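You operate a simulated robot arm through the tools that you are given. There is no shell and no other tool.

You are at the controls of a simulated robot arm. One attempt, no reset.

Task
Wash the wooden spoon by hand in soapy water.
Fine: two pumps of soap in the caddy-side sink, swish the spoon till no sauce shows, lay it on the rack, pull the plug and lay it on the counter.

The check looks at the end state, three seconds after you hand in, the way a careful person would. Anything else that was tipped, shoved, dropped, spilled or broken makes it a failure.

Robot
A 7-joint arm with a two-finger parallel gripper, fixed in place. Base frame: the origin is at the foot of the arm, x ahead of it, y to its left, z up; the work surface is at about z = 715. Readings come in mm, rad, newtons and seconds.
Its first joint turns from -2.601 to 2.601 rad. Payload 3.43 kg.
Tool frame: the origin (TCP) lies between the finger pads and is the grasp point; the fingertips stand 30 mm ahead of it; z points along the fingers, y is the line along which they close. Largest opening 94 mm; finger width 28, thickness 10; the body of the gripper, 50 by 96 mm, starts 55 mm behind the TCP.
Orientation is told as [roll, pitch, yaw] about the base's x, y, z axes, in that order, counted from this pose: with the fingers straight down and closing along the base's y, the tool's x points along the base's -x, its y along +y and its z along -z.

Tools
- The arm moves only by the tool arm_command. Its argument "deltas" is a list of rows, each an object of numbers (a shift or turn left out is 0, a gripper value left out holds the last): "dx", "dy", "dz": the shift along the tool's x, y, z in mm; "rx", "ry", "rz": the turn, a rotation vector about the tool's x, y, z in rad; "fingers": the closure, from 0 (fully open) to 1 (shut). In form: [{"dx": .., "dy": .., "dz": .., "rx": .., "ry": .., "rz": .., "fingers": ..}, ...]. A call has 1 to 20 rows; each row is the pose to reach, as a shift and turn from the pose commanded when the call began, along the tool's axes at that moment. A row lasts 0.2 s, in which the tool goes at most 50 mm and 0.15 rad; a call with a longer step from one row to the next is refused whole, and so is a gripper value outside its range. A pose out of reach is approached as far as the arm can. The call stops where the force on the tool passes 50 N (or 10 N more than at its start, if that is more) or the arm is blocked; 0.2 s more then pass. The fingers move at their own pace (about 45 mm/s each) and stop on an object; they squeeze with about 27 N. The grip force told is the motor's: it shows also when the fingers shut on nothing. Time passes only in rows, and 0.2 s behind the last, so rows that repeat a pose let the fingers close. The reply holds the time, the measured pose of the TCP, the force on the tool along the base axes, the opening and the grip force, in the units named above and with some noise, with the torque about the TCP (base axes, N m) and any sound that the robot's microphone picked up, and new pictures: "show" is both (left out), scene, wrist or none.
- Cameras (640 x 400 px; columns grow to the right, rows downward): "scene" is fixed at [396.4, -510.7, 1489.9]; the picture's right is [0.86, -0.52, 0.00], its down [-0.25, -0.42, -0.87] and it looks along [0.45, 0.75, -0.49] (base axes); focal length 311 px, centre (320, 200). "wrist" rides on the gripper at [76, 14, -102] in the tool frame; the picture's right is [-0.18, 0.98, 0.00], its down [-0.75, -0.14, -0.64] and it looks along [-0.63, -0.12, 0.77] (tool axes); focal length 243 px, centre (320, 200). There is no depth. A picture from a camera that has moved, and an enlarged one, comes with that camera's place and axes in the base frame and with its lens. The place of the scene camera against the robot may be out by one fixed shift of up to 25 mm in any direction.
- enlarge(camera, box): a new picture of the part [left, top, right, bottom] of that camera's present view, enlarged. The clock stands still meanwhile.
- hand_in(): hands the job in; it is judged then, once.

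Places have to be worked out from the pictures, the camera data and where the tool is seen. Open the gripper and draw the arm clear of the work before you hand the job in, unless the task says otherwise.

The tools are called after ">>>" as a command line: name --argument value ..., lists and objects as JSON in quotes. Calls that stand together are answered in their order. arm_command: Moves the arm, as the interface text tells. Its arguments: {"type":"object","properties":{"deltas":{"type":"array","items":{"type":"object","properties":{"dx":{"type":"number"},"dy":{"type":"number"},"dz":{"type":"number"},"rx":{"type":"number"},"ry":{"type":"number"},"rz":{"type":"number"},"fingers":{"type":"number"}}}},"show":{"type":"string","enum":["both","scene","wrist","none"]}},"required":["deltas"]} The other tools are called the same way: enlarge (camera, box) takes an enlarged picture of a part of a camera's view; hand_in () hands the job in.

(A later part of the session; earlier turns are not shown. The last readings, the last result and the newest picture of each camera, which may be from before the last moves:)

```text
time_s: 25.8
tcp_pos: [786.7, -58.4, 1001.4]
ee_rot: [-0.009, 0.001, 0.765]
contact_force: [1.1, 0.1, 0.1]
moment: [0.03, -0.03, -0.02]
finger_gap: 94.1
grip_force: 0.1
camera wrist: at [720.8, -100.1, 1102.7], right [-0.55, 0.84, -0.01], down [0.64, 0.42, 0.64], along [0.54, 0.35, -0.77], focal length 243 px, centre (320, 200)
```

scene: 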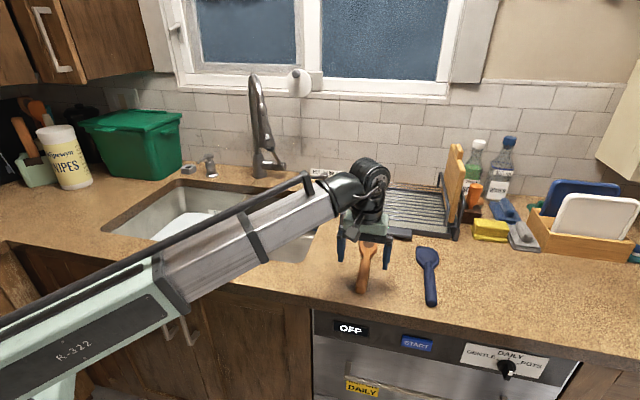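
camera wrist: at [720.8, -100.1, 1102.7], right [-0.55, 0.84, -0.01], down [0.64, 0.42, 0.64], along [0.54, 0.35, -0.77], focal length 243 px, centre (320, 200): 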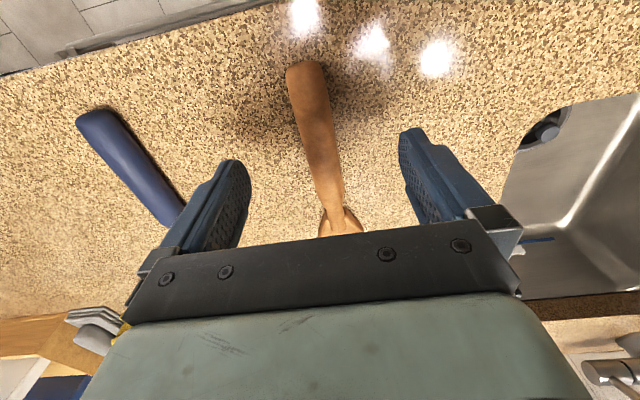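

The handle is centred under the tool. I'll descend to about z=949 so the fingertips are just off the counter.

>>> arm_command --deltas '[{"dz": 12}, {"dz": 24}, {"dz": 36}, {"dz": 44}, {"dz": 50}, {"dz": 52}, {"dz": 52}]'

>>> enlarge --camera "scene" --box '[320, 200, 420, 310]'

```text
time_s: 27.4
tcp_pos: [787.1, -58.3, 948.1]
ee_rot: [-0.007, 0.001, 0.765]
contact_force: [0.1, 0.2, -0.5]
moment: [0.02, 0.03, 0.0]
finger_gap: 93.9
grip_force: 0.0
camera wrist: at [721.8, -100.6, 1050.4], right [-0.55, 0.84, -0.01], down [0.64, 0.42, 0.64], along [0.54, 0.35, -0.77], focal length 243 px, centre (320, 200)
```

scene: 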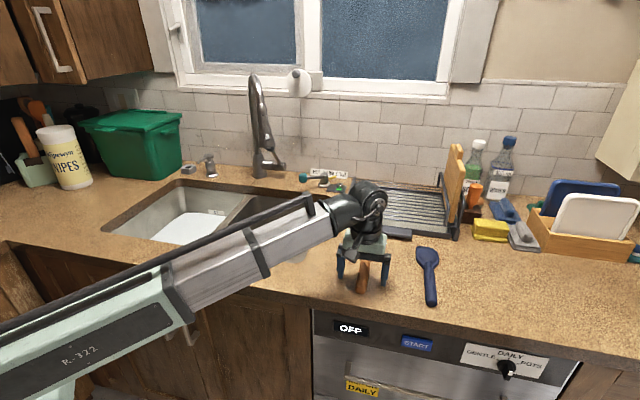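
wrist: 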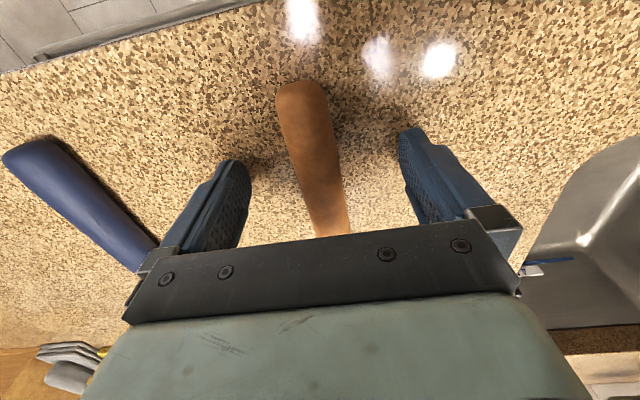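

```text
3.64 times, centred on (370, 255) of scene
camera zoom: at [396.4, -510.7, 1489.9], right [0.86, -0.52, 0.0], down [-0.25, -0.42, -0.87], along [0.45, 0.75, -0.49], focal length 1132 px, centre (138, 0)
```

zoom: 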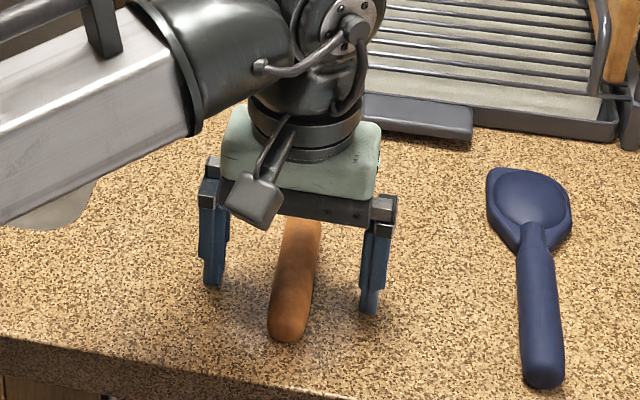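

Fingers straddle the handle with no counter contact. Closing now.

>>> arm_command --deltas '[{"fingers": 1}, {"fingers": 1}, {"fingers": 1}, {"fingers": 1}, {"fingers": 1}, {"fingers": 1}]'

>>> enlarge --camera "wrist" --box '[220, 60, 440, 240]'

```text
time_s: 28.8
tcp_pos: [787.5, -59.7, 948.8]
ee_rot: [-0.006, -0.001, 0.764]
contact_force: [0.0, 0.7, 1.0]
moment: [0.02, -0.03, 0.04]
finger_gap: 24.7
grip_force: 27.2
camera wrist: at [721.8, -100.6, 1050.5], right [-0.55, 0.84, -0.01], down [0.64, 0.42, 0.64], along [0.54, 0.35, -0.77], focal length 243 px, centre (320, 200)
```

scene: 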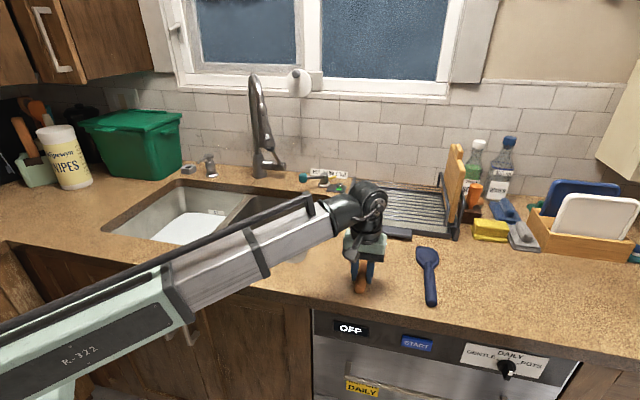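
wrist: 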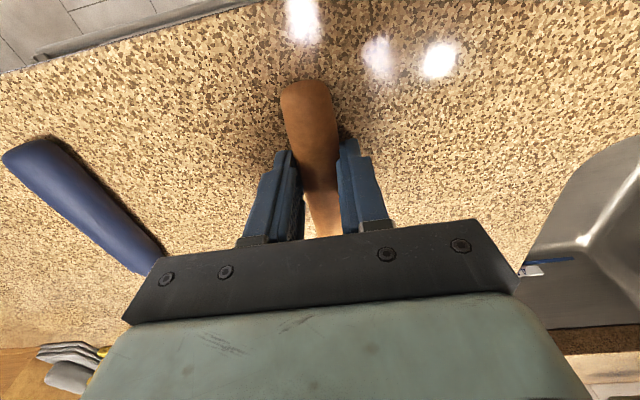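

```text
2.22 times, centred on (330, 150) of wrist
camera zoom: at [721.8, -100.6, 1050.5], right [-0.55, 0.84, -0.01], down [0.64, 0.42, 0.64], along [0.54, 0.35, -0.77], focal length 539 px, centre (298, 311)
```

zoom: 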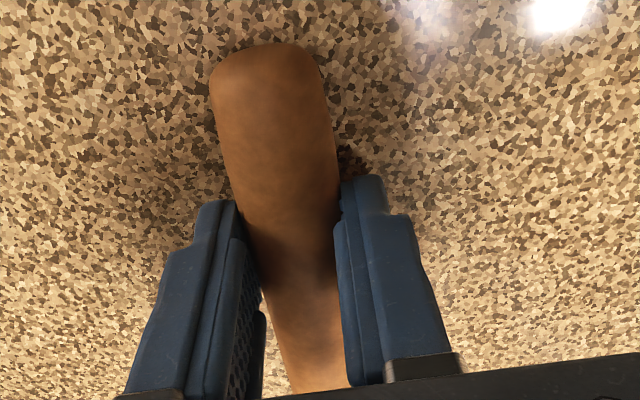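

The handle is held with a 24.7 mm gap and 27 N. I'll lift straight up gently and confirm the spoon comes along.

>>> arm_command --deltas '[{"dz": -5}, {"dz": -12}, {"dz": -20}, {"dz": -35}, {"dz": -50}, {"dz": -65}, {"dz": -75}, {"dz": -75}]'

>>> enlarge --camera "scene" --box '[320, 160, 440, 300]'

```text
time_s: 30.6
tcp_pos: [787.8, -57.4, 1023.9]
ee_rot: [-0.007, 0.001, 0.765]
contact_force: [0.8, 0.4, -0.8]
moment: [-0.07, 0.05, 0.02]
finger_gap: 24.9
grip_force: 27.0
camera wrist: at [720.9, -98.3, 1125.5], right [-0.55, 0.84, -0.01], down [0.64, 0.42, 0.64], along [0.54, 0.35, -0.77], focal length 243 px, centre (320, 200)
```

scene: 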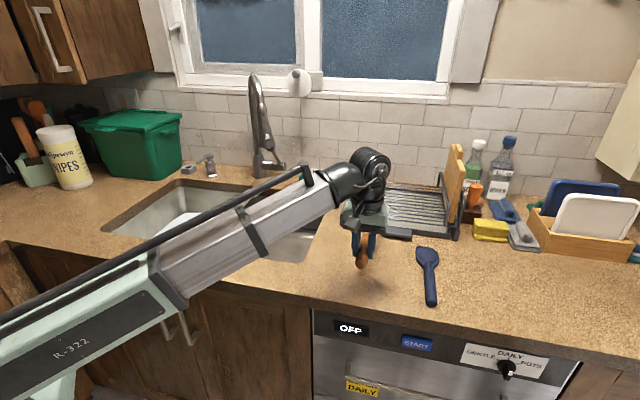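
wrist: 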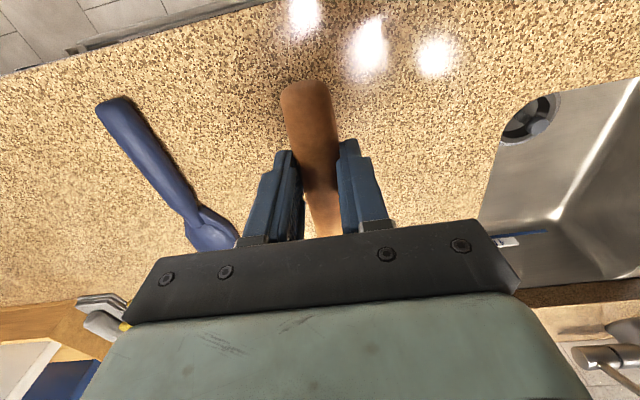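

```text
2.86 times, centred on (380, 230) of scene
camera zoom: at [396.4, -510.7, 1489.9], right [0.86, -0.52, 0.0], down [-0.25, -0.42, -0.87], along [0.45, 0.75, -0.49], focal length 890 px, centre (149, 114)
```

zoom: 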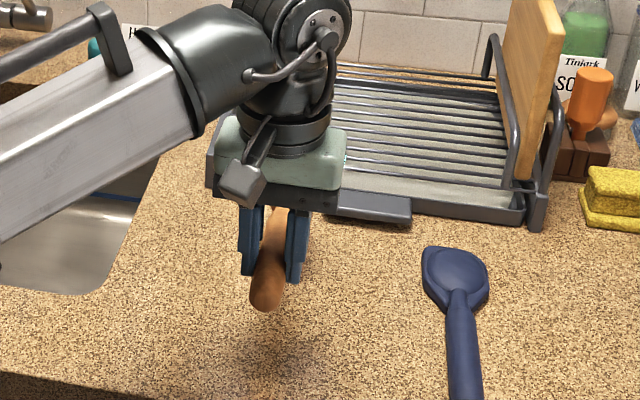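

The spoon is firmly held and level. I'll carry it left at this height, so the head passes well below the faucet's spray head, toward the soapy sink.

>>> arm_command --deltas '[{"dx": -20, "dy": 32}, {"dx": -41, "dy": 65}, {"dx": -61, "dy": 97}, {"dx": -82, "dy": 129}, {"dx": -102, "dy": 161}, {"dx": -116, "dy": 193}, {"dx": -129, "dy": 224}, {"dx": -143, "dy": 255}, {"dx": -156, "dy": 287}, {"dx": -170, "dy": 318}, {"dx": -170, "dy": 318}]'

```text
time_s: 33.0
tcp_pos: [689.7, 287.3, 1022.9]
ee_rot: [-0.006, 0.0, 0.765]
contact_force: [0.8, 0.2, -1.3]
moment: [0.0, 0.03, -0.01]
finger_gap: 24.9
grip_force: 27.0
camera wrist: at [625.0, 245.5, 1123.9], right [-0.55, 0.84, -0.01], down [0.64, 0.42, 0.64], along [0.54, 0.35, -0.77], focal length 243 px, centre (320, 200)
```

scene: 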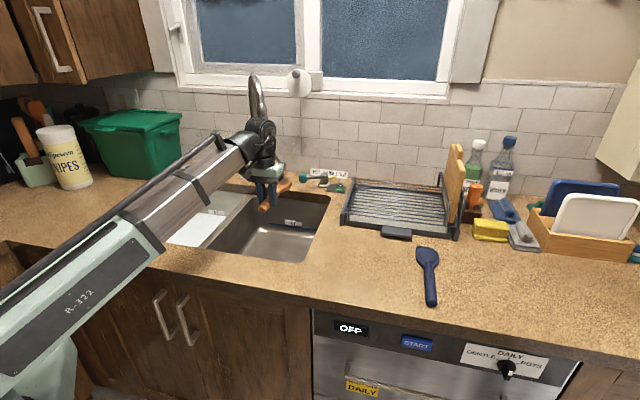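
wrist: 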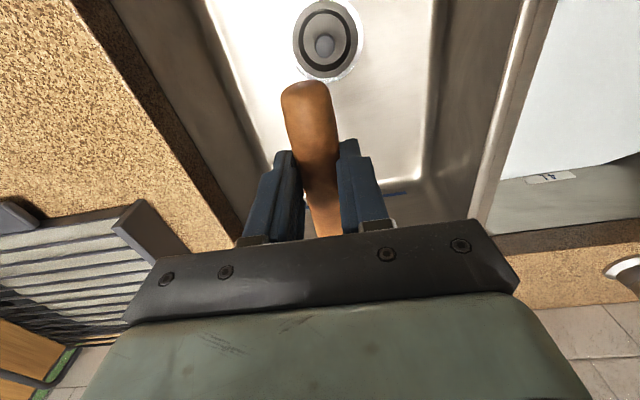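

Clear and stable. I'll continue straight left over the divider to the left basin.

>>> arm_command --deltas '[{"dx": -1, "dy": 35}, {"dx": -2, "dy": 70}, {"dx": -3, "dy": 105}, {"dx": -4, "dy": 140}, {"dx": -5, "dy": 175}, {"dx": -6, "dy": 210}, {"dx": -8, "dy": 240}, {"dx": -9, "dy": 265}, {"dx": -9, "dy": 265}]'

>>> enlarge --camera "scene" --box '[100, 120, 300, 260]'

```text
time_s: 35.0
tcp_pos: [512.5, 484.9, 1019.6]
ee_rot: [-0.007, -0.001, 0.764]
contact_force: [0.4, -0.8, -0.3]
moment: [-0.04, 0.05, -0.02]
finger_gap: 24.8
grip_force: 27.2
camera wrist: at [447.7, 443.4, 1120.6], right [-0.55, 0.84, -0.01], down [0.64, 0.42, 0.64], along [0.54, 0.35, -0.77], focal length 243 px, centre (320, 200)
```

scene: 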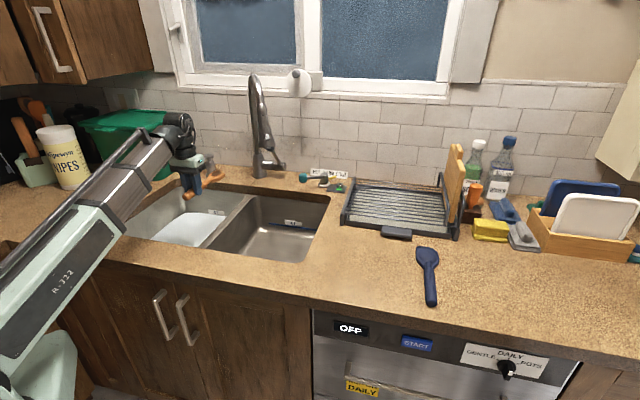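
wrist: 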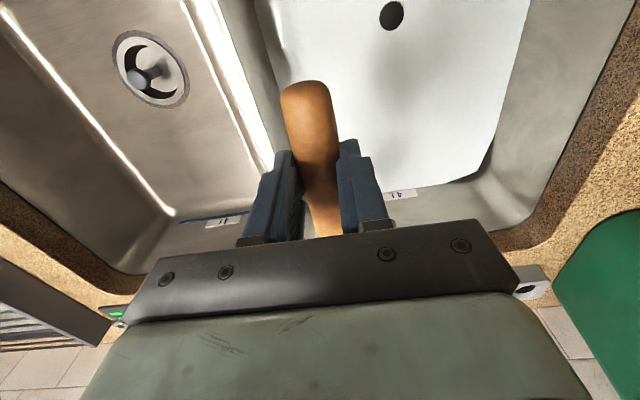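

```text
2.86 times, centred on (200, 190) of scene
camera zoom: at [396.4, -510.7, 1489.9], right [0.86, -0.52, 0.0], down [-0.25, -0.42, -0.87], along [0.45, 0.75, -0.49], focal length 890 px, centre (663, 229)
```

zoom: 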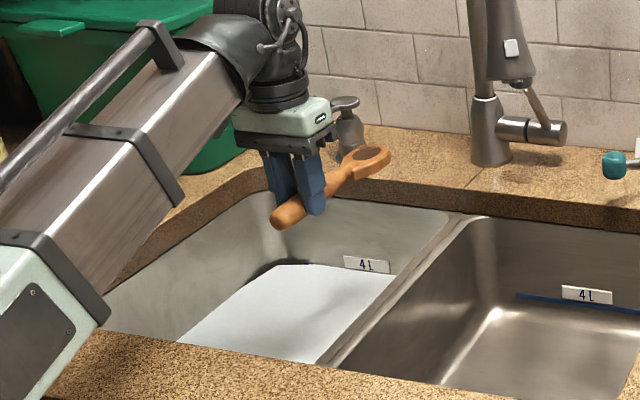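

The black knob triangulates to about (415,528,730), just above the waterline near z≈740, so the water is only about 30 mm deep over a floor near z≈710. I'll descend into the basin in stages, shifting slightly away from the divider, then check.

>>> arm_command --deltas '[{"dz": 20, "dy": 4}, {"dz": 40, "dy": 8}, {"dz": 60, "dy": 12}, {"dz": 80, "dy": 14}, {"dz": 100, "dy": 14}, {"dz": 120, "dy": 14}, {"dz": 135, "dy": 14}, {"dz": 135, "dy": 14}]'

>>> enlarge --camera "scene" --box '[80, 120, 300, 280]'

```text
time_s: 36.8
tcp_pos: [501.9, 495.5, 883.8]
ee_rot: [-0.006, 0.0, 0.765]
contact_force: [-1.1, -0.3, -0.4]
moment: [-0.05, 0.01, 0.0]
finger_gap: 24.8
grip_force: 27.7
camera wrist: at [436.5, 453.1, 985.3], right [-0.55, 0.84, -0.01], down [0.64, 0.42, 0.64], along [0.54, 0.35, -0.77], focal length 243 px, centre (320, 200)
```

scene: 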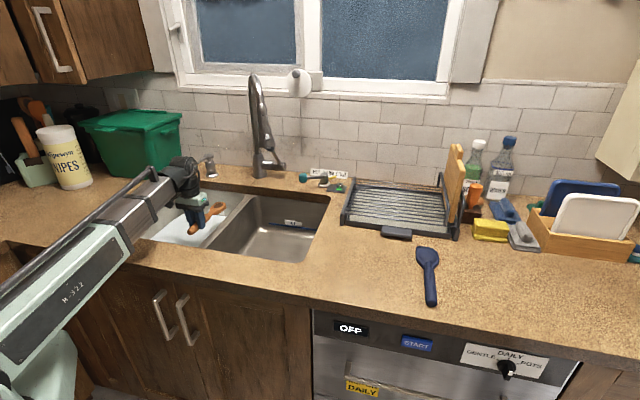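
wrist: 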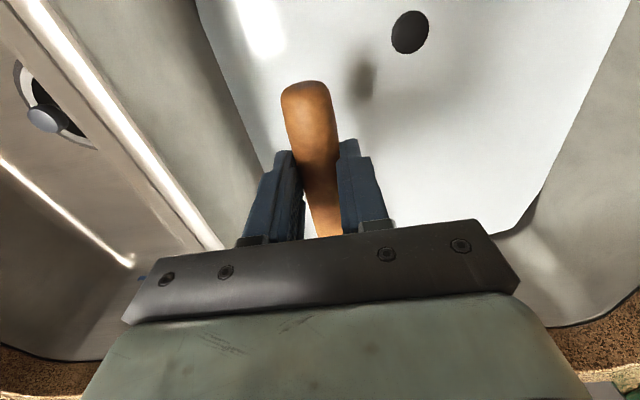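

```text
2.50 times, centred on (190, 200) of scene
camera zoom: at [396.4, -510.7, 1489.9], right [0.86, -0.52, 0.0], down [-0.25, -0.42, -0.87], along [0.45, 0.75, -0.49], focal length 778 px, centre (645, 200)
```

zoom: 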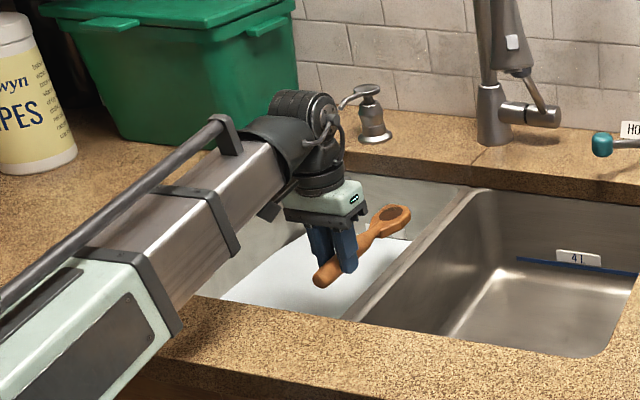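

At z≈884 the forearm still clears the counter front. A slight head-down tilt will keep the wrist higher while the spoon head submerges, so I'll tilt 0.25 rad and shift 20 mm rearward at this height.

>>> arm_command --deltas '[{"dx": -4, "ry": 0.05}, {"dx": -8, "ry": 0.1}, {"dx": -12, "ry": 0.15}, {"dx": -16, "ry": 0.2}, {"dx": -20, "ry": 0.25}, {"dx": -20, "ry": 0.25}]'

>>> enlarge --camera "scene" --box '[80, 120, 300, 280]'

```text
time_s: 38.2
tcp_pos: [517.4, 508.5, 884.9]
ee_rot: [-0.008, 0.253, 0.763]
contact_force: [1.0, 0.3, -0.3]
moment: [-0.03, 0.05, 0.0]
finger_gap: 24.8
grip_force: 26.8
camera wrist: at [472.0, 487.1, 1002.1], right [-0.55, 0.83, -0.05], down [0.74, 0.52, 0.44], along [0.39, 0.2, -0.9], focal length 243 px, centre (320, 200)
```

scene: 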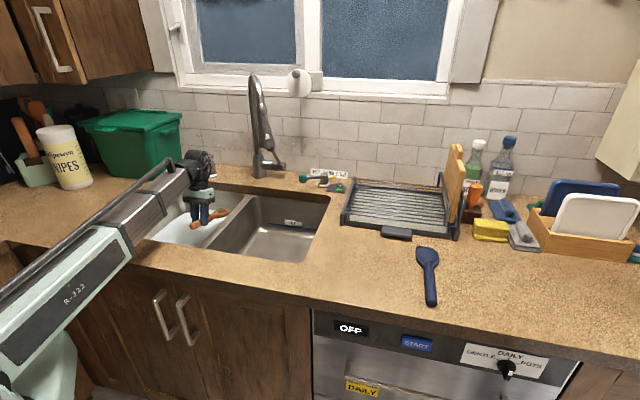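
wrist: 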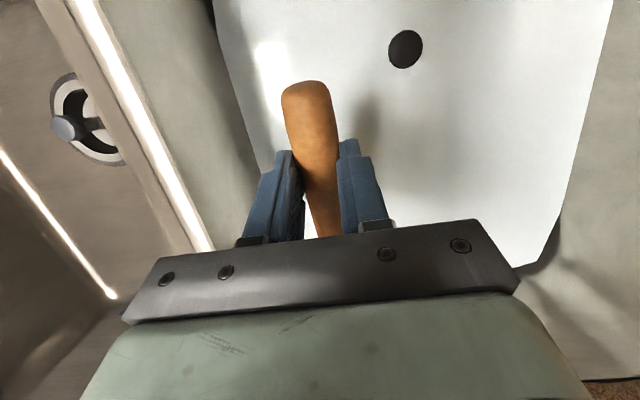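

```text
2.50 times, centred on (190, 200) of scene
camera zoom: at [396.4, -510.7, 1489.9], right [0.86, -0.52, 0.0], down [-0.25, -0.42, -0.87], along [0.45, 0.75, -0.49], focal length 778 px, centre (645, 200)
```

zoom: 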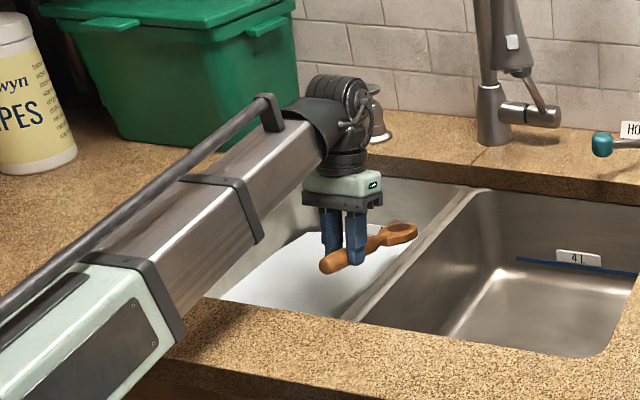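

The tilt works without contact. I'll lower in small steps until the spoon head enters the water, watching for any force.

>>> arm_command --deltas '[{"dz": 14.5, "dx": -3.7}, {"dz": 29, "dx": -7.4}, {"dz": 43.6, "dx": -11.1}, {"dz": 58, "dx": -14.8}, {"dz": 72.7, "dx": -18.5}, {"dz": 85, "dx": -21.7}, {"dz": 92, "dx": -23.5}, {"dz": 92, "dx": -23.5}]'

>>> enlarge --camera "scene" --box '[80, 120, 300, 280]'

```text
time_s: 40.0
tcp_pos: [515.6, 507.1, 788.2]
ee_rot: [-0.007, 0.249, 0.763]
contact_force: [-2.2, -1.4, 5.4]
moment: [0.51, -0.47, 0.07]
finger_gap: 24.7
grip_force: 26.9
camera wrist: at [470.2, 484.6, 905.7], right [-0.55, 0.83, -0.05], down [0.74, 0.52, 0.44], along [0.39, 0.2, -0.9], focal length 243 px, centre (320, 200)
```

scene: 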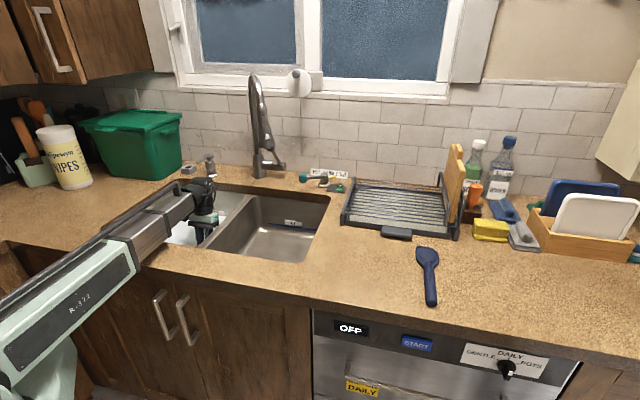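
wrist: 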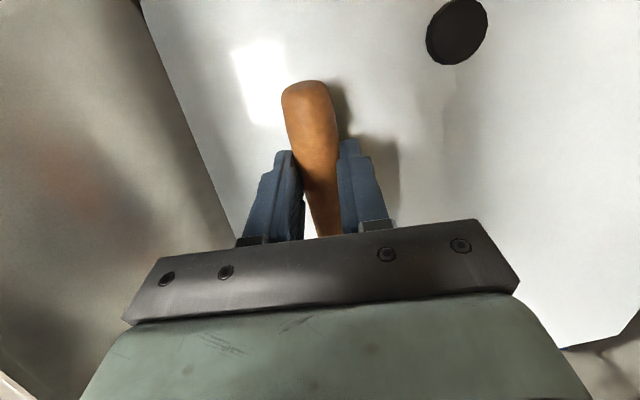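

```text
2.50 times, centred on (190, 200) of scene
camera zoom: at [396.4, -510.7, 1489.9], right [0.86, -0.52, 0.0], down [-0.25, -0.42, -0.87], along [0.45, 0.75, -0.49], focal length 778 px, centre (645, 200)
```

zoom: 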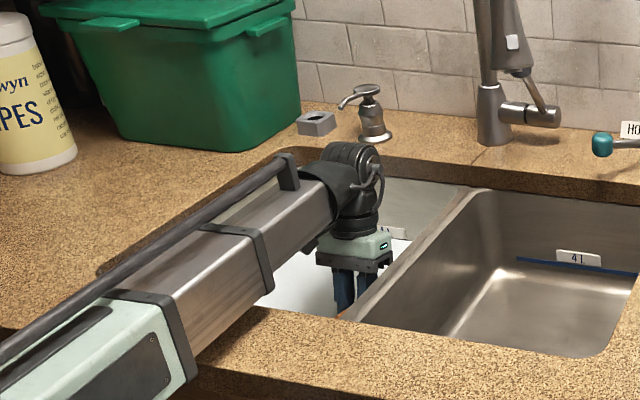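

The tip just touched the basin floor with about 5 N, so the head is under water. I'll lift 4 mm and swish the spoon side to side and back and forth.

>>> arm_command --deltas '[{"dx": 1, "dz": -4}, {"dx": 1, "dz": -4, "dy": 12}, {"dx": 1, "dz": -4, "dy": 24}, {"dx": 1, "dz": -4, "dy": 8}, {"dx": 1, "dz": -4, "dy": -8}, {"dx": 1, "dz": -4, "dy": -22}, {"dx": 1, "dz": -4, "dy": -8}, {"dx": 1, "dz": -4, "dy": 8}, {"dx": 1, "dz": -4, "dy": 24}, {"dx": 1, "dz": -4, "dy": 8}, {"dx": 1, "dz": -4, "dy": -8}, {"dx": 1, "dz": -4, "dy": -22}, {"dx": 1, "dz": -4, "dy": -8}, {"dx": 11, "dz": -1.5, "dy": 0}, {"dx": 21, "dz": 1, "dy": 0}, {"dx": 11, "dz": -1.5, "dy": 0}, {"dx": 1, "dz": -4}, {"dx": 11, "dz": -1.5}, {"dx": 21, "dz": 1}, {"dx": 1, "dz": -4}]' --show "wrist"

```text
time_s: 44.2
tcp_pos: [517.5, 509.5, 792.8]
ee_rot: [-0.005, 0.25, 0.763]
contact_force: [-0.6, -1.0, -0.4]
moment: [0.0, 0.06, 0.01]
finger_gap: 24.8
grip_force: 27.0
camera wrist: at [472.5, 486.2, 910.5], right [-0.55, 0.83, -0.05], down [0.74, 0.52, 0.44], along [0.39, 0.2, -0.9], focal length 243 px, centre (320, 200)
```

wrist: 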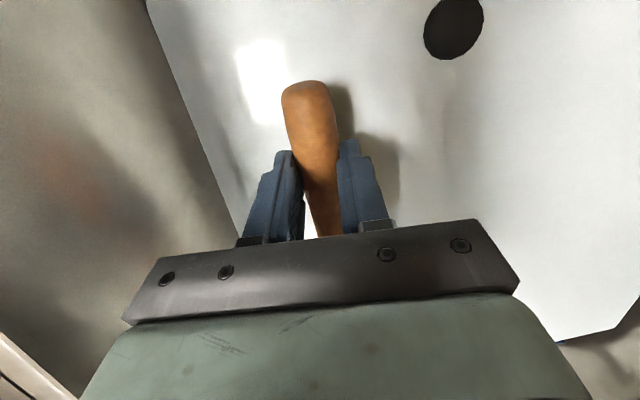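

Swished without contact. I'll lift the spoon up to where the scene camera can see the head and check for sauce.

>>> arm_command --deltas '[{"dz": -15, "dx": 3.8}, {"dz": -35, "dx": 8.9}, {"dz": -55, "dx": 14}, {"dz": -75, "dx": 19.1}, {"dz": -95, "dx": 24.2}, {"dz": -110, "dx": 28}, {"dz": -110, "dx": 28}]' --show "scene"

>>> enlarge --camera "scene" --box '[180, 190, 260, 240]'

```text
time_s: 45.8
tcp_pos: [517.4, 510.2, 907.9]
ee_rot: [-0.006, 0.251, 0.762]
contact_force: [-0.5, -0.1, 0.5]
moment: [0.0, 0.03, 0.01]
finger_gap: 25.1
grip_force: 26.9
```

scene: 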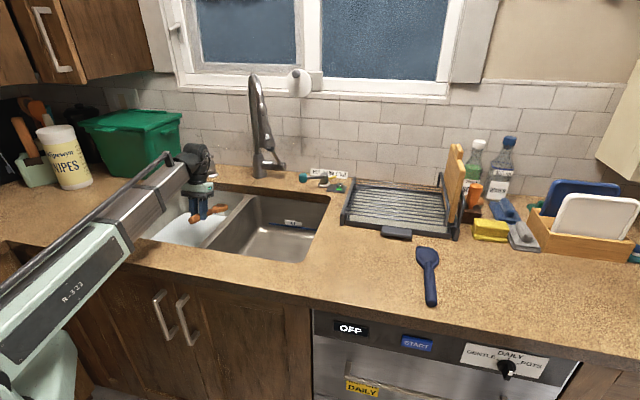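

```text
8.00 times, centred on (220, 215) of scene
camera zoom: at [396.4, -510.7, 1489.9], right [0.86, -0.52, 0.0], down [-0.25, -0.42, -0.87], along [0.45, 0.75, -0.49], focal length 2491 px, centre (1120, 80)
```

zoom: 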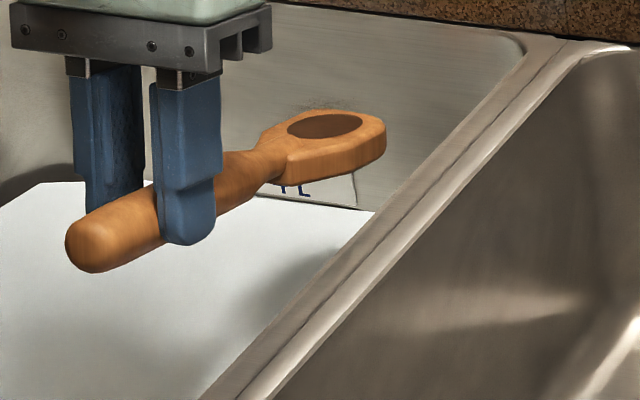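

The dark sauce patch still shows: the water is only about 28 mm deep (surface near z≈739), so the bowl face wasn't fully under. I'll flatten the tilt, move a bit away from the rear wall, and go lower so the whole bowl is submerged.

>>> arm_command --deltas '[{"dx": 10, "dz": 2.5, "ry": -0.04}, {"dx": 20, "dz": 5, "ry": -0.08}, {"dx": 30, "dz": 7.7, "ry": -0.11}, {"dx": 24, "dz": 31, "ry": -0.11}, {"dx": 18, "dz": 55, "ry": -0.11}, {"dx": 12, "dz": 78, "ry": -0.11}, {"dx": 6, "dz": 102, "ry": -0.11}, {"dx": 0, "dz": 126, "ry": -0.11}, {"dx": 0, "dz": 126, "ry": -0.11}]'

```text
time_s: 47.8
tcp_pos: [496.1, 487.9, 786.1]
ee_rot: [-0.009, 0.139, 0.765]
contact_force: [-1.0, 1.3, -0.7]
moment: [-0.01, 0.05, 0.03]
finger_gap: 24.6
grip_force: 27.0
camera wrist: at [441.1, 457.3, 897.5], right [-0.55, 0.84, -0.03], down [0.7, 0.48, 0.53], along [0.46, 0.27, -0.85], focal length 243 px, centre (320, 200)
```

scene: 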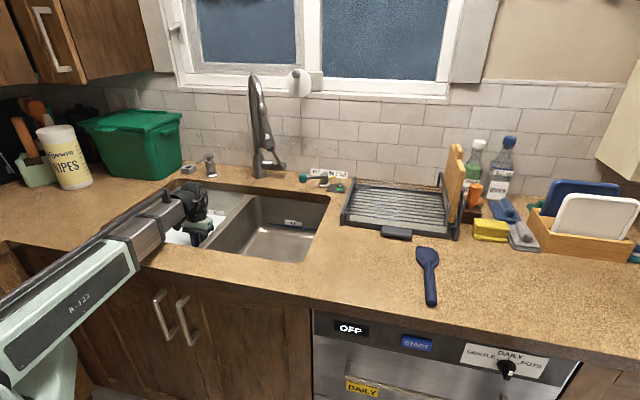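
wrist: 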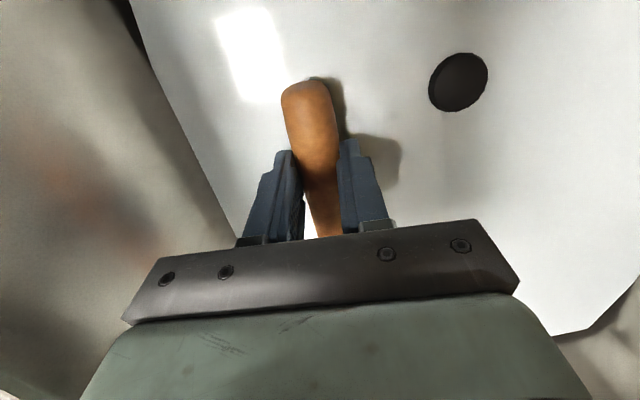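

No contact yet. I'll lower in small steps until the head reaches the basin floor lightly.

>>> arm_command --deltas '[{"dz": 4, "dx": -0.6}, {"dz": 8, "dx": -1.1}, {"dz": 11, "dx": -1.5}, {"dz": 14, "dx": -2}, {"dz": 17, "dx": -2.4}, {"dz": 20, "dx": -2.8}, {"dz": 20, "dx": -2.8}]'

>>> enlarge --camera "scene" --box '[80, 150, 260, 290]'

```text
time_s: 49.4
tcp_pos: [495.9, 488.1, 764.0]
ee_rot: [-0.006, 0.138, 0.766]
contact_force: [-0.5, 1.4, 3.8]
moment: [0.51, -0.46, 0.21]
finger_gap: 24.8
grip_force: 26.9
camera wrist: at [441.6, 456.4, 875.6], right [-0.55, 0.84, -0.03], down [0.7, 0.48, 0.53], along [0.46, 0.27, -0.85], focal length 243 px, centre (320, 200)
```

scene: 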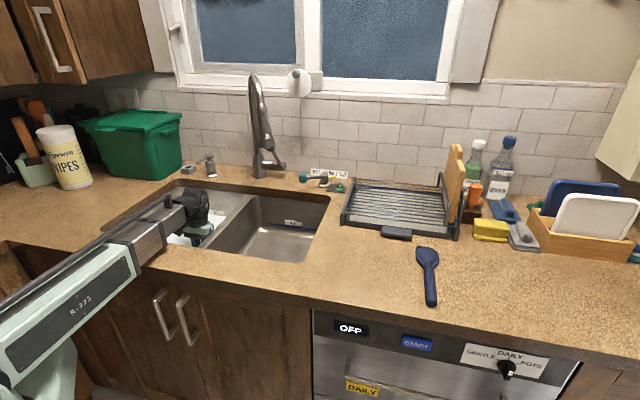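
wrist: 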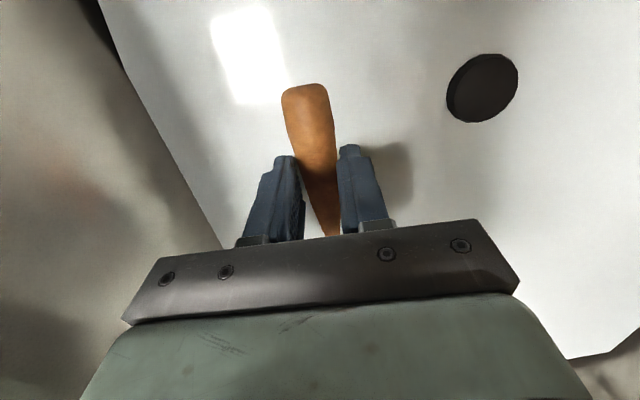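

```text
2.86 times, centred on (170, 220) of scene
camera zoom: at [396.4, -510.7, 1489.9], right [0.86, -0.52, 0.0], down [-0.25, -0.42, -0.87], along [0.45, 0.75, -0.49], focal length 890 px, centre (749, 143)
```

zoom: 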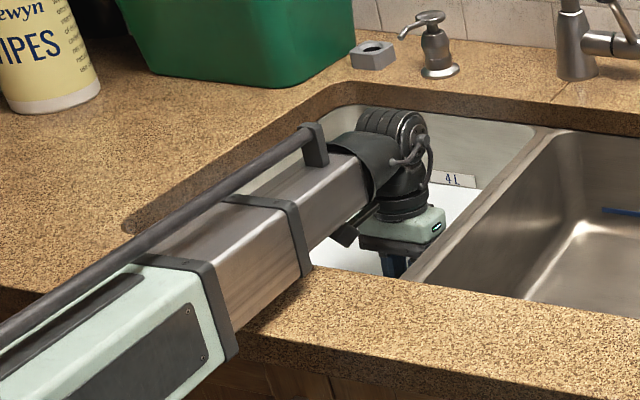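

The head touches the floor lightly (about 4 N), so the bowl should now be about 8 mm under. I'll ease up 1.5 mm and swish repeatedly.

>>> arm_command --deltas '[{"dz": -1.5}, {"dz": -1.5, "dy": 14}, {"dz": -1.5, "dy": 26}, {"dz": -1.5, "dy": 10}, {"dz": -1.5, "dy": -8}, {"dz": -1.5, "dy": -24}, {"dz": -1.5, "dy": -8}, {"dz": -1.5, "dy": 10}, {"dz": -1.5, "dy": 26}, {"dz": -1.5, "dy": 10}, {"dz": -1.5, "dy": -8}, {"dz": -1.5, "dy": -24}, {"dz": -1.5, "dy": -8}, {"dz": -1.5, "dy": 10}, {"dz": -1.5, "dy": 26}, {"dz": -1.5, "dy": 10}, {"dz": -1.5, "dy": -8}, {"dz": -1.5, "dy": -24}, {"dz": -1.5, "dy": -8}, {"dz": -1.5}]' --show "none"

>>> arm_command --deltas '[{"dx": 8, "dz": 1}, {"dx": 16, "dz": 2}, {"dx": 24, "dz": 3}, {"dx": 12, "dz": 1.5}, {"dx": 0, "dz": 0}, {"dx": -10, "dz": -1.5}, {"dx": 4, "dz": 0.5}, {"dx": 18, "dz": 2}, {"dx": 24, "dz": 3}, {"dx": 12, "dz": 1.5}, {"dx": 0, "dz": 0}, {"dx": -10, "dz": -1.5}, {"dx": 0, "dy": 12}, {"dx": 8, "dy": 20}, {"dx": 14, "dy": 10}, {"dx": 14, "dy": -10}, {"dx": 8, "dy": -20}, {"dx": 0, "dy": -10}, {"dx": 0, "dy": 0}, {"dx": 0, "dy": 0}]' --show "wrist"

```text
time_s: 53.6
tcp_pos: [496.7, 486.3, 765.8]
ee_rot: [-0.006, 0.141, 0.765]
contact_force: [0.3, 0.4, -1.2]
moment: [-0.05, -0.02, 0.02]
finger_gap: 24.7
grip_force: 27.0
```

```text
time_s: 57.8
tcp_pos: [496.6, 487.4, 764.8]
ee_rot: [-0.005, 0.14, 0.765]
contact_force: [-0.1, -0.6, -0.6]
moment: [-0.04, 0.02, 0.01]
finger_gap: 25.0
grip_force: 26.7
camera wrist: at [441.2, 456.3, 876.4], right [-0.55, 0.84, -0.03], down [0.7, 0.48, 0.53], along [0.46, 0.27, -0.85], focal length 243 px, centre (320, 200)
```

wrist: 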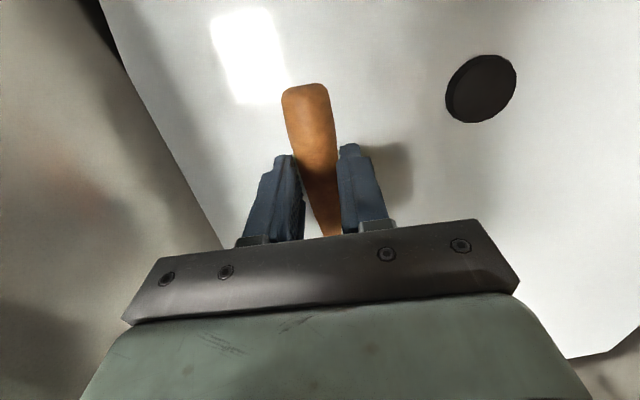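

Now I'll lift again and check the bowl in the scene camera.

>>> arm_command --deltas '[{"dz": -15, "dx": 2.1}, {"dz": -35, "dx": 4.9}, {"dz": -60, "dx": 8.4}, {"dz": -85, "dx": 11.9}, {"dz": -110, "dx": 15.4}, {"dz": -135, "dx": 18.9}, {"dz": -145, "dx": 20.3}, {"dz": -145, "dx": 20.3}]' --show "scene"

>>> enlarge --camera "scene" --box '[180, 180, 260, 240]'

```text
time_s: 59.6
tcp_pos: [494.9, 487.3, 911.3]
ee_rot: [-0.006, 0.139, 0.764]
contact_force: [-0.4, -0.9, -0.8]
moment: [-0.04, 0.04, -0.01]
finger_gap: 24.9
grip_force: 27.1
```

scene: 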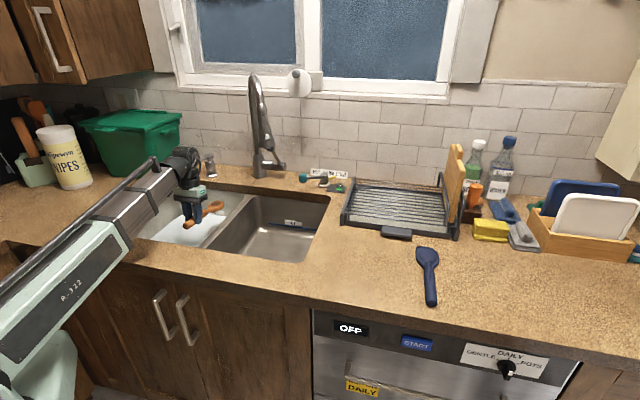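

```text
6.67 times, centred on (220, 210) of scene
camera zoom: at [396.4, -510.7, 1489.9], right [0.86, -0.52, 0.0], down [-0.25, -0.42, -0.87], along [0.45, 0.75, -0.49], focal length 2076 px, centre (987, 133)
```

zoom: 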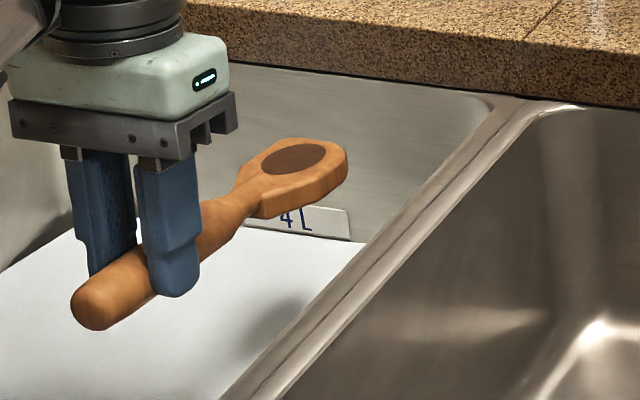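

The patch is lighter than before, so the swishing is working. I'll go back down to the same depth and swish more vigorously.

>>> arm_command --deltas '[{"dz": 25, "dx": -8}, {"dz": 55, "dx": -14}, {"dz": 85, "dx": -20}, {"dz": 112, "dx": -26}, {"dz": 132, "dx": -30}, {"dz": 143, "dx": -32}, {"dz": 143, "dx": -32, "dy": 20}, {"dz": 143, "dx": -32, "dy": -8}, {"dz": 143, "dx": -32, "dy": -28}, {"dz": 143, "dx": -32, "dy": 0}, {"dz": 143, "dx": -32, "dy": 26}, {"dz": 143, "dx": -32, "dy": 0}, {"dz": 143, "dx": -32, "dy": -28}, {"dz": 143, "dx": -32, "dy": 0}, {"dz": 143, "dx": -32, "dy": 26}, {"dz": 143, "dx": -32, "dy": 0}, {"dz": 143, "dx": -32, "dy": -28}, {"dz": 143, "dx": -32, "dy": 0}, {"dz": 143, "dx": -32, "dy": 26}, {"dz": 143, "dx": -32, "dy": 0}]' --show "none"

>>> arm_command --deltas '[{"dy": -28}, {"dy": 0}, {"dy": 26}, {"dy": 0}, {"dy": -28}, {"dy": 0}, {"dy": 26}, {"dy": 0}, {"dy": -28}, {"dy": 0}, {"dy": 26}, {"dy": 0}, {"dy": -28}, {"dy": 0}, {"dy": 26}, {"dy": 0}, {"dy": -28}, {"dy": 0}, {"dy": 26}, {"dy": 0}]' --show "none"

>>> arm_command --deltas '[{"dy": -28}, {"dy": 0}, {"dy": 26}, {"dy": 0}, {"dy": -28}, {"dy": 0}, {"dy": 26}, {"dy": 0}, {"dy": -28}, {"dy": 0}, {"dy": 26}, {"dy": 0}, {"dy": -28}, {"dy": 0}, {"dy": 26}, {"dy": 0}, {"dy": -28}, {"dy": 0}, {"dy": 26}, {"dy": 0}]' --show "none"

```text
time_s: 63.8
tcp_pos: [503.4, 496.6, 765.4]
ee_rot: [-0.006, 0.142, 0.765]
contact_force: [0.2, 0.4, -0.4]
moment: [-0.01, 0.04, -0.02]
finger_gap: 24.9
grip_force: 27.3
```

```text
time_s: 68.0
tcp_pos: [503.6, 497.7, 764.7]
ee_rot: [-0.006, 0.14, 0.766]
contact_force: [0.1, -0.3, 1.0]
moment: [0.19, -0.16, 0.12]
finger_gap: 25.1
grip_force: 26.5
```

```text
time_s: 72.2
tcp_pos: [505.7, 496.9, 765.1]
ee_rot: [-0.007, 0.138, 0.764]
contact_force: [0.0, -0.2, -1.0]
moment: [-0.01, 0.07, -0.01]
finger_gap: 24.7
grip_force: 27.0
```

Lifting again to inspect the bowl.

>>> arm_command --deltas '[{"dz": -15, "dx": 2.1}, {"dz": -35, "dx": 4.9}, {"dz": -60, "dx": 8.4}, {"dz": -85, "dx": 11.9}, {"dz": -110, "dx": 15.4}, {"dz": -135, "dx": 18.9}, {"dz": -145, "dx": 20.3}, {"dz": -145, "dx": 20.3}]' --show "scene"

>>> enlarge --camera "scene" --box '[180, 180, 260, 240]'

```text
time_s: 74.0
tcp_pos: [505.2, 494.5, 911.0]
ee_rot: [-0.008, 0.142, 0.767]
contact_force: [-0.6, 0.0, -0.6]
moment: [-0.02, 0.04, -0.01]
finger_gap: 24.9
grip_force: 27.2
```

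scene: 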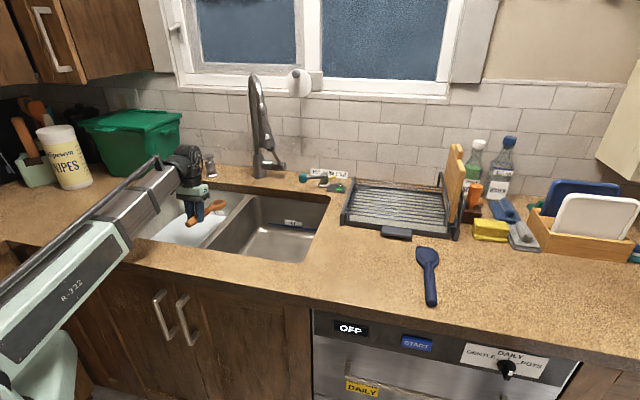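

```text
6.67 times, centred on (220, 210) of scene
camera zoom: at [396.4, -510.7, 1489.9], right [0.86, -0.52, 0.0], down [-0.25, -0.42, -0.87], along [0.45, 0.75, -0.49], focal length 2076 px, centre (987, 133)
```

zoom: 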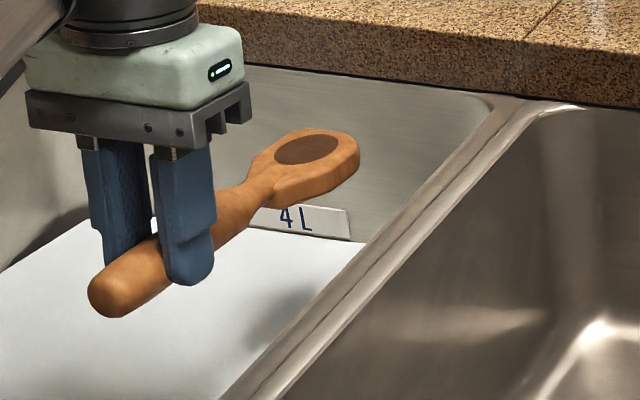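

>>> enlarge --camera "scene" --box '[208, 194, 232, 210]'

```text
16.00 times, centred on (220, 202) of scene
camera zoom: at [396.4, -510.7, 1489.9], right [0.86, -0.52, 0.0], down [-0.25, -0.42, -0.87], along [0.45, 0.75, -0.49], focal length 4982 px, centre (1920, 168)
```

zoom: 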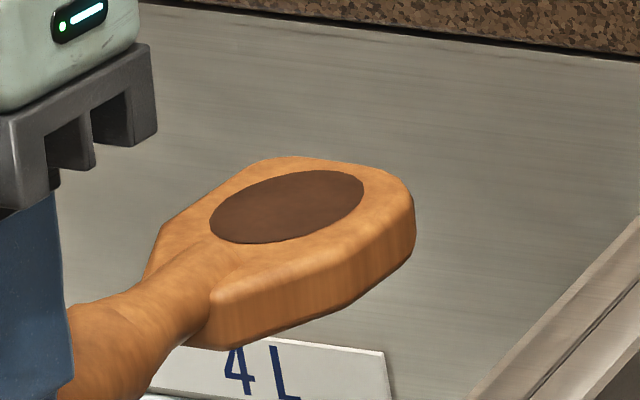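

The patch is smooth brown now but still visible. I'll do a longer swish at the same depth, mixing lateral and fore-aft strokes, then compare closely.

>>> arm_command --deltas '[{"dz": 25, "dx": -3.5}, {"dz": 55, "dx": -7.7}, {"dz": 85, "dx": -12}, {"dz": 115, "dx": -16}, {"dz": 136, "dx": -19}, {"dz": 145.5, "dx": -20.3}, {"dz": 145.5, "dx": -20.3, "dy": 15}, {"dz": 145.5, "dx": -20.3, "dy": 28}, {"dz": 145.5, "dx": -20.3, "dy": 14}, {"dz": 145.5, "dx": -20.3, "dy": 0}, {"dz": 145.5, "dx": -20.3, "dy": -14}, {"dz": 145.5, "dx": -20.3, "dy": -28}, {"dz": 145.5, "dx": -20.3, "dy": -14}, {"dz": 145.5, "dx": -20.3, "dy": 0}, {"dz": 147, "dx": -10}, {"dz": 148.5, "dx": 0}, {"dz": 150, "dx": 10}, {"dz": 148.5, "dx": 0}, {"dz": 147, "dx": -10}, {"dz": 145.5, "dx": -20.3}]' --show "none"

>>> arm_command --deltas '[{"dy": 14}, {"dy": 28}, {"dy": 14}, {"dy": 0}, {"dy": -14}, {"dy": -28}, {"dy": -14}, {"dy": 0}, {"dx": 10, "dz": 1.5}, {"dx": 20, "dz": 3}, {"dx": 30, "dz": 4.5}, {"dx": 20, "dz": 3}, {"dx": 10, "dz": 1.5}, {"dx": 0}, {"dy": 14}, {"dy": 28}, {"dy": 14}, {"dy": 0}, {"dy": -14}, {"dy": -28}]' --show "none"

>>> arm_command --deltas '[{"dy": 14}, {"dy": 28}, {"dy": 28, "dz": -15}, {"dy": 28, "dz": -45, "dx": 6}, {"dy": 28, "dz": -80, "dx": 11}, {"dy": 28, "dz": -115, "dx": 16}, {"dy": 28, "dz": -145, "dx": 20}, {"dy": 28, "dz": -145, "dx": 20}]' --show "scene"

>>> enlarge --camera "scene" --box '[208, 194, 232, 210]'

```text
time_s: 78.2
tcp_pos: [503.3, 495.0, 766.6]
ee_rot: [-0.009, 0.141, 0.765]
contact_force: [0.5, 0.3, 0.0]
moment: [-0.03, 0.08, 0.0]
finger_gap: 24.7
grip_force: 27.6
```

```text
time_s: 82.4
tcp_pos: [522.1, 474.7, 767.5]
ee_rot: [-0.008, 0.141, 0.764]
contact_force: [0.4, 0.1, -1.1]
moment: [-0.03, 0.05, 0.0]
finger_gap: 24.7
grip_force: 26.8
```

```text
time_s: 84.2
tcp_pos: [504.0, 496.5, 911.8]
ee_rot: [-0.009, 0.143, 0.767]
contact_force: [-0.5, 0.3, -0.4]
moment: [-0.04, 0.06, 0.03]
finger_gap: 24.6
grip_force: 26.8
```

scene: 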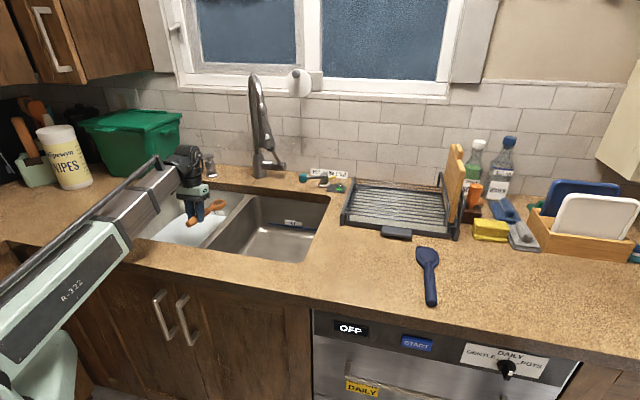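

```text
16.00 times, centred on (220, 202) of scene
camera zoom: at [396.4, -510.7, 1489.9], right [0.86, -0.52, 0.0], down [-0.25, -0.42, -0.87], along [0.45, 0.75, -0.49], focal length 4982 px, centre (1920, 168)
```

zoom: 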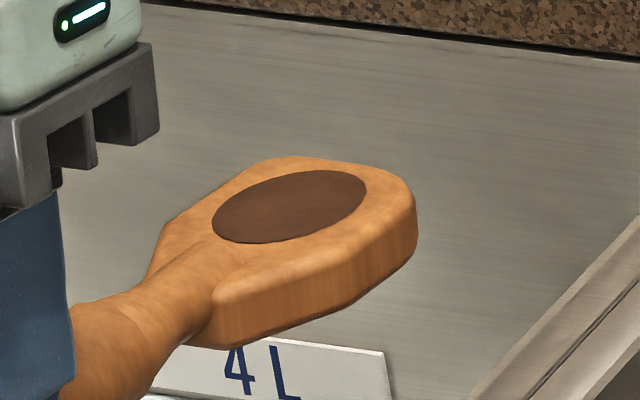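

The disc looks unchanged between the last two checks. To judge whether it's sauce or just the bowl's hollow, I'll compare closely with the blue spoon's head.

>>> enlarge --camera "scene" --box '[410, 240, 446, 280]'

>>> enlarge --camera "scene" --box '[214, 196, 226, 204]'

```text
10.00 times, centred on (428, 260) of scene
camera zoom: at [396.4, -510.7, 1489.9], right [0.86, -0.52, 0.0], down [-0.25, -0.42, -0.87], along [0.45, 0.75, -0.49], focal length 3113 px, centre (-760, -400)
```

zoom: 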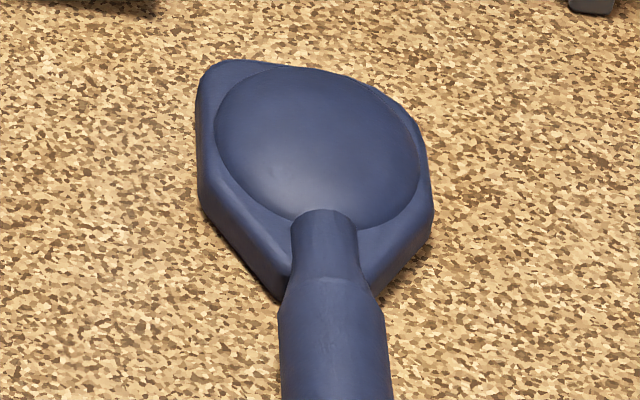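

```text
16.00 times, centred on (220, 200) of scene
camera zoom: at [396.4, -510.7, 1489.9], right [0.86, -0.52, 0.0], down [-0.25, -0.42, -0.87], along [0.45, 0.75, -0.49], focal length 4982 px, centre (1920, 200)
```

zoom: 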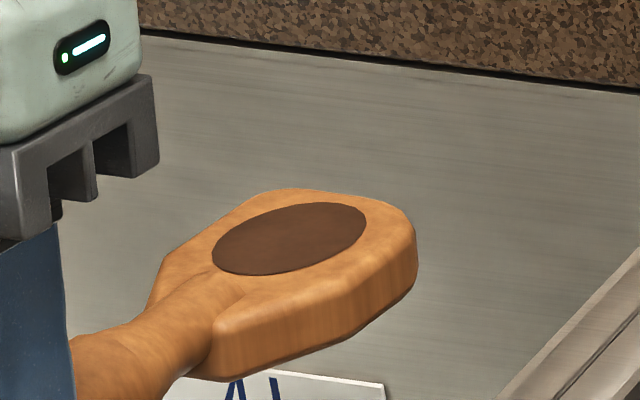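

The blue one has a raised dish on its head, so the brown disc might be the wooden spoon's own dish. To compare fairly, I'll reproduce the exact pose from my first after-wash look and enlarge the same region.

>>> arm_command --deltas '[{"dx": -7, "dz": 0.5, "ry": 0.04}, {"dx": -14, "dz": 1, "ry": 0.08}, {"dx": -19.4, "dz": 1.3, "ry": 0.108}, {"dx": -19.4, "dz": 1.3, "ry": 0.108}]' --show "none"

>>> enlarge --camera "scene" --box '[180, 190, 260, 240]'

```text
time_s: 85.2
tcp_pos: [517.4, 510.0, 906.8]
ee_rot: [-0.007, 0.25, 0.763]
contact_force: [1.0, -0.3, -1.0]
moment: [-0.03, 0.02, 0.02]
finger_gap: 24.7
grip_force: 27.5
```

```text
8.00 times, centred on (220, 215) of scene
camera zoom: at [396.4, -510.7, 1489.9], right [0.86, -0.52, 0.0], down [-0.25, -0.42, -0.87], along [0.45, 0.75, -0.49], focal length 2491 px, centre (1120, 80)
```

zoom: 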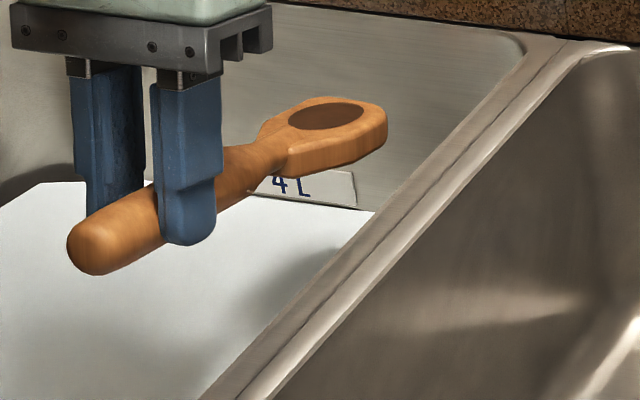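

In the same pose the disc looks the same, and the dark speckles seen earlier above it are gone, but I want a true close-up before deciding. I'll raise the spoon, level it and carry it toward the rack, where the wrist camera can inspect it after release.

>>> arm_command --deltas '[{"dz": -25, "dx": 6, "ry": -0.05}, {"dz": -50, "dx": 12, "ry": -0.1}, {"dz": -75, "dx": 18, "ry": -0.15}, {"dz": -100, "dx": 24, "ry": -0.2}, {"dz": -122, "dx": 31, "ry": -0.23}, {"dz": -122, "dx": 31, "ry": -0.23}]' --show "none"

```text
time_s: 86.6
tcp_pos: [516.6, 509.3, 1032.6]
ee_rot: [-0.006, 0.017, 0.764]
contact_force: [0.1, -0.3, -1.1]
moment: [0.01, 0.05, 0.01]
finger_gap: 24.3
grip_force: 27.0
```

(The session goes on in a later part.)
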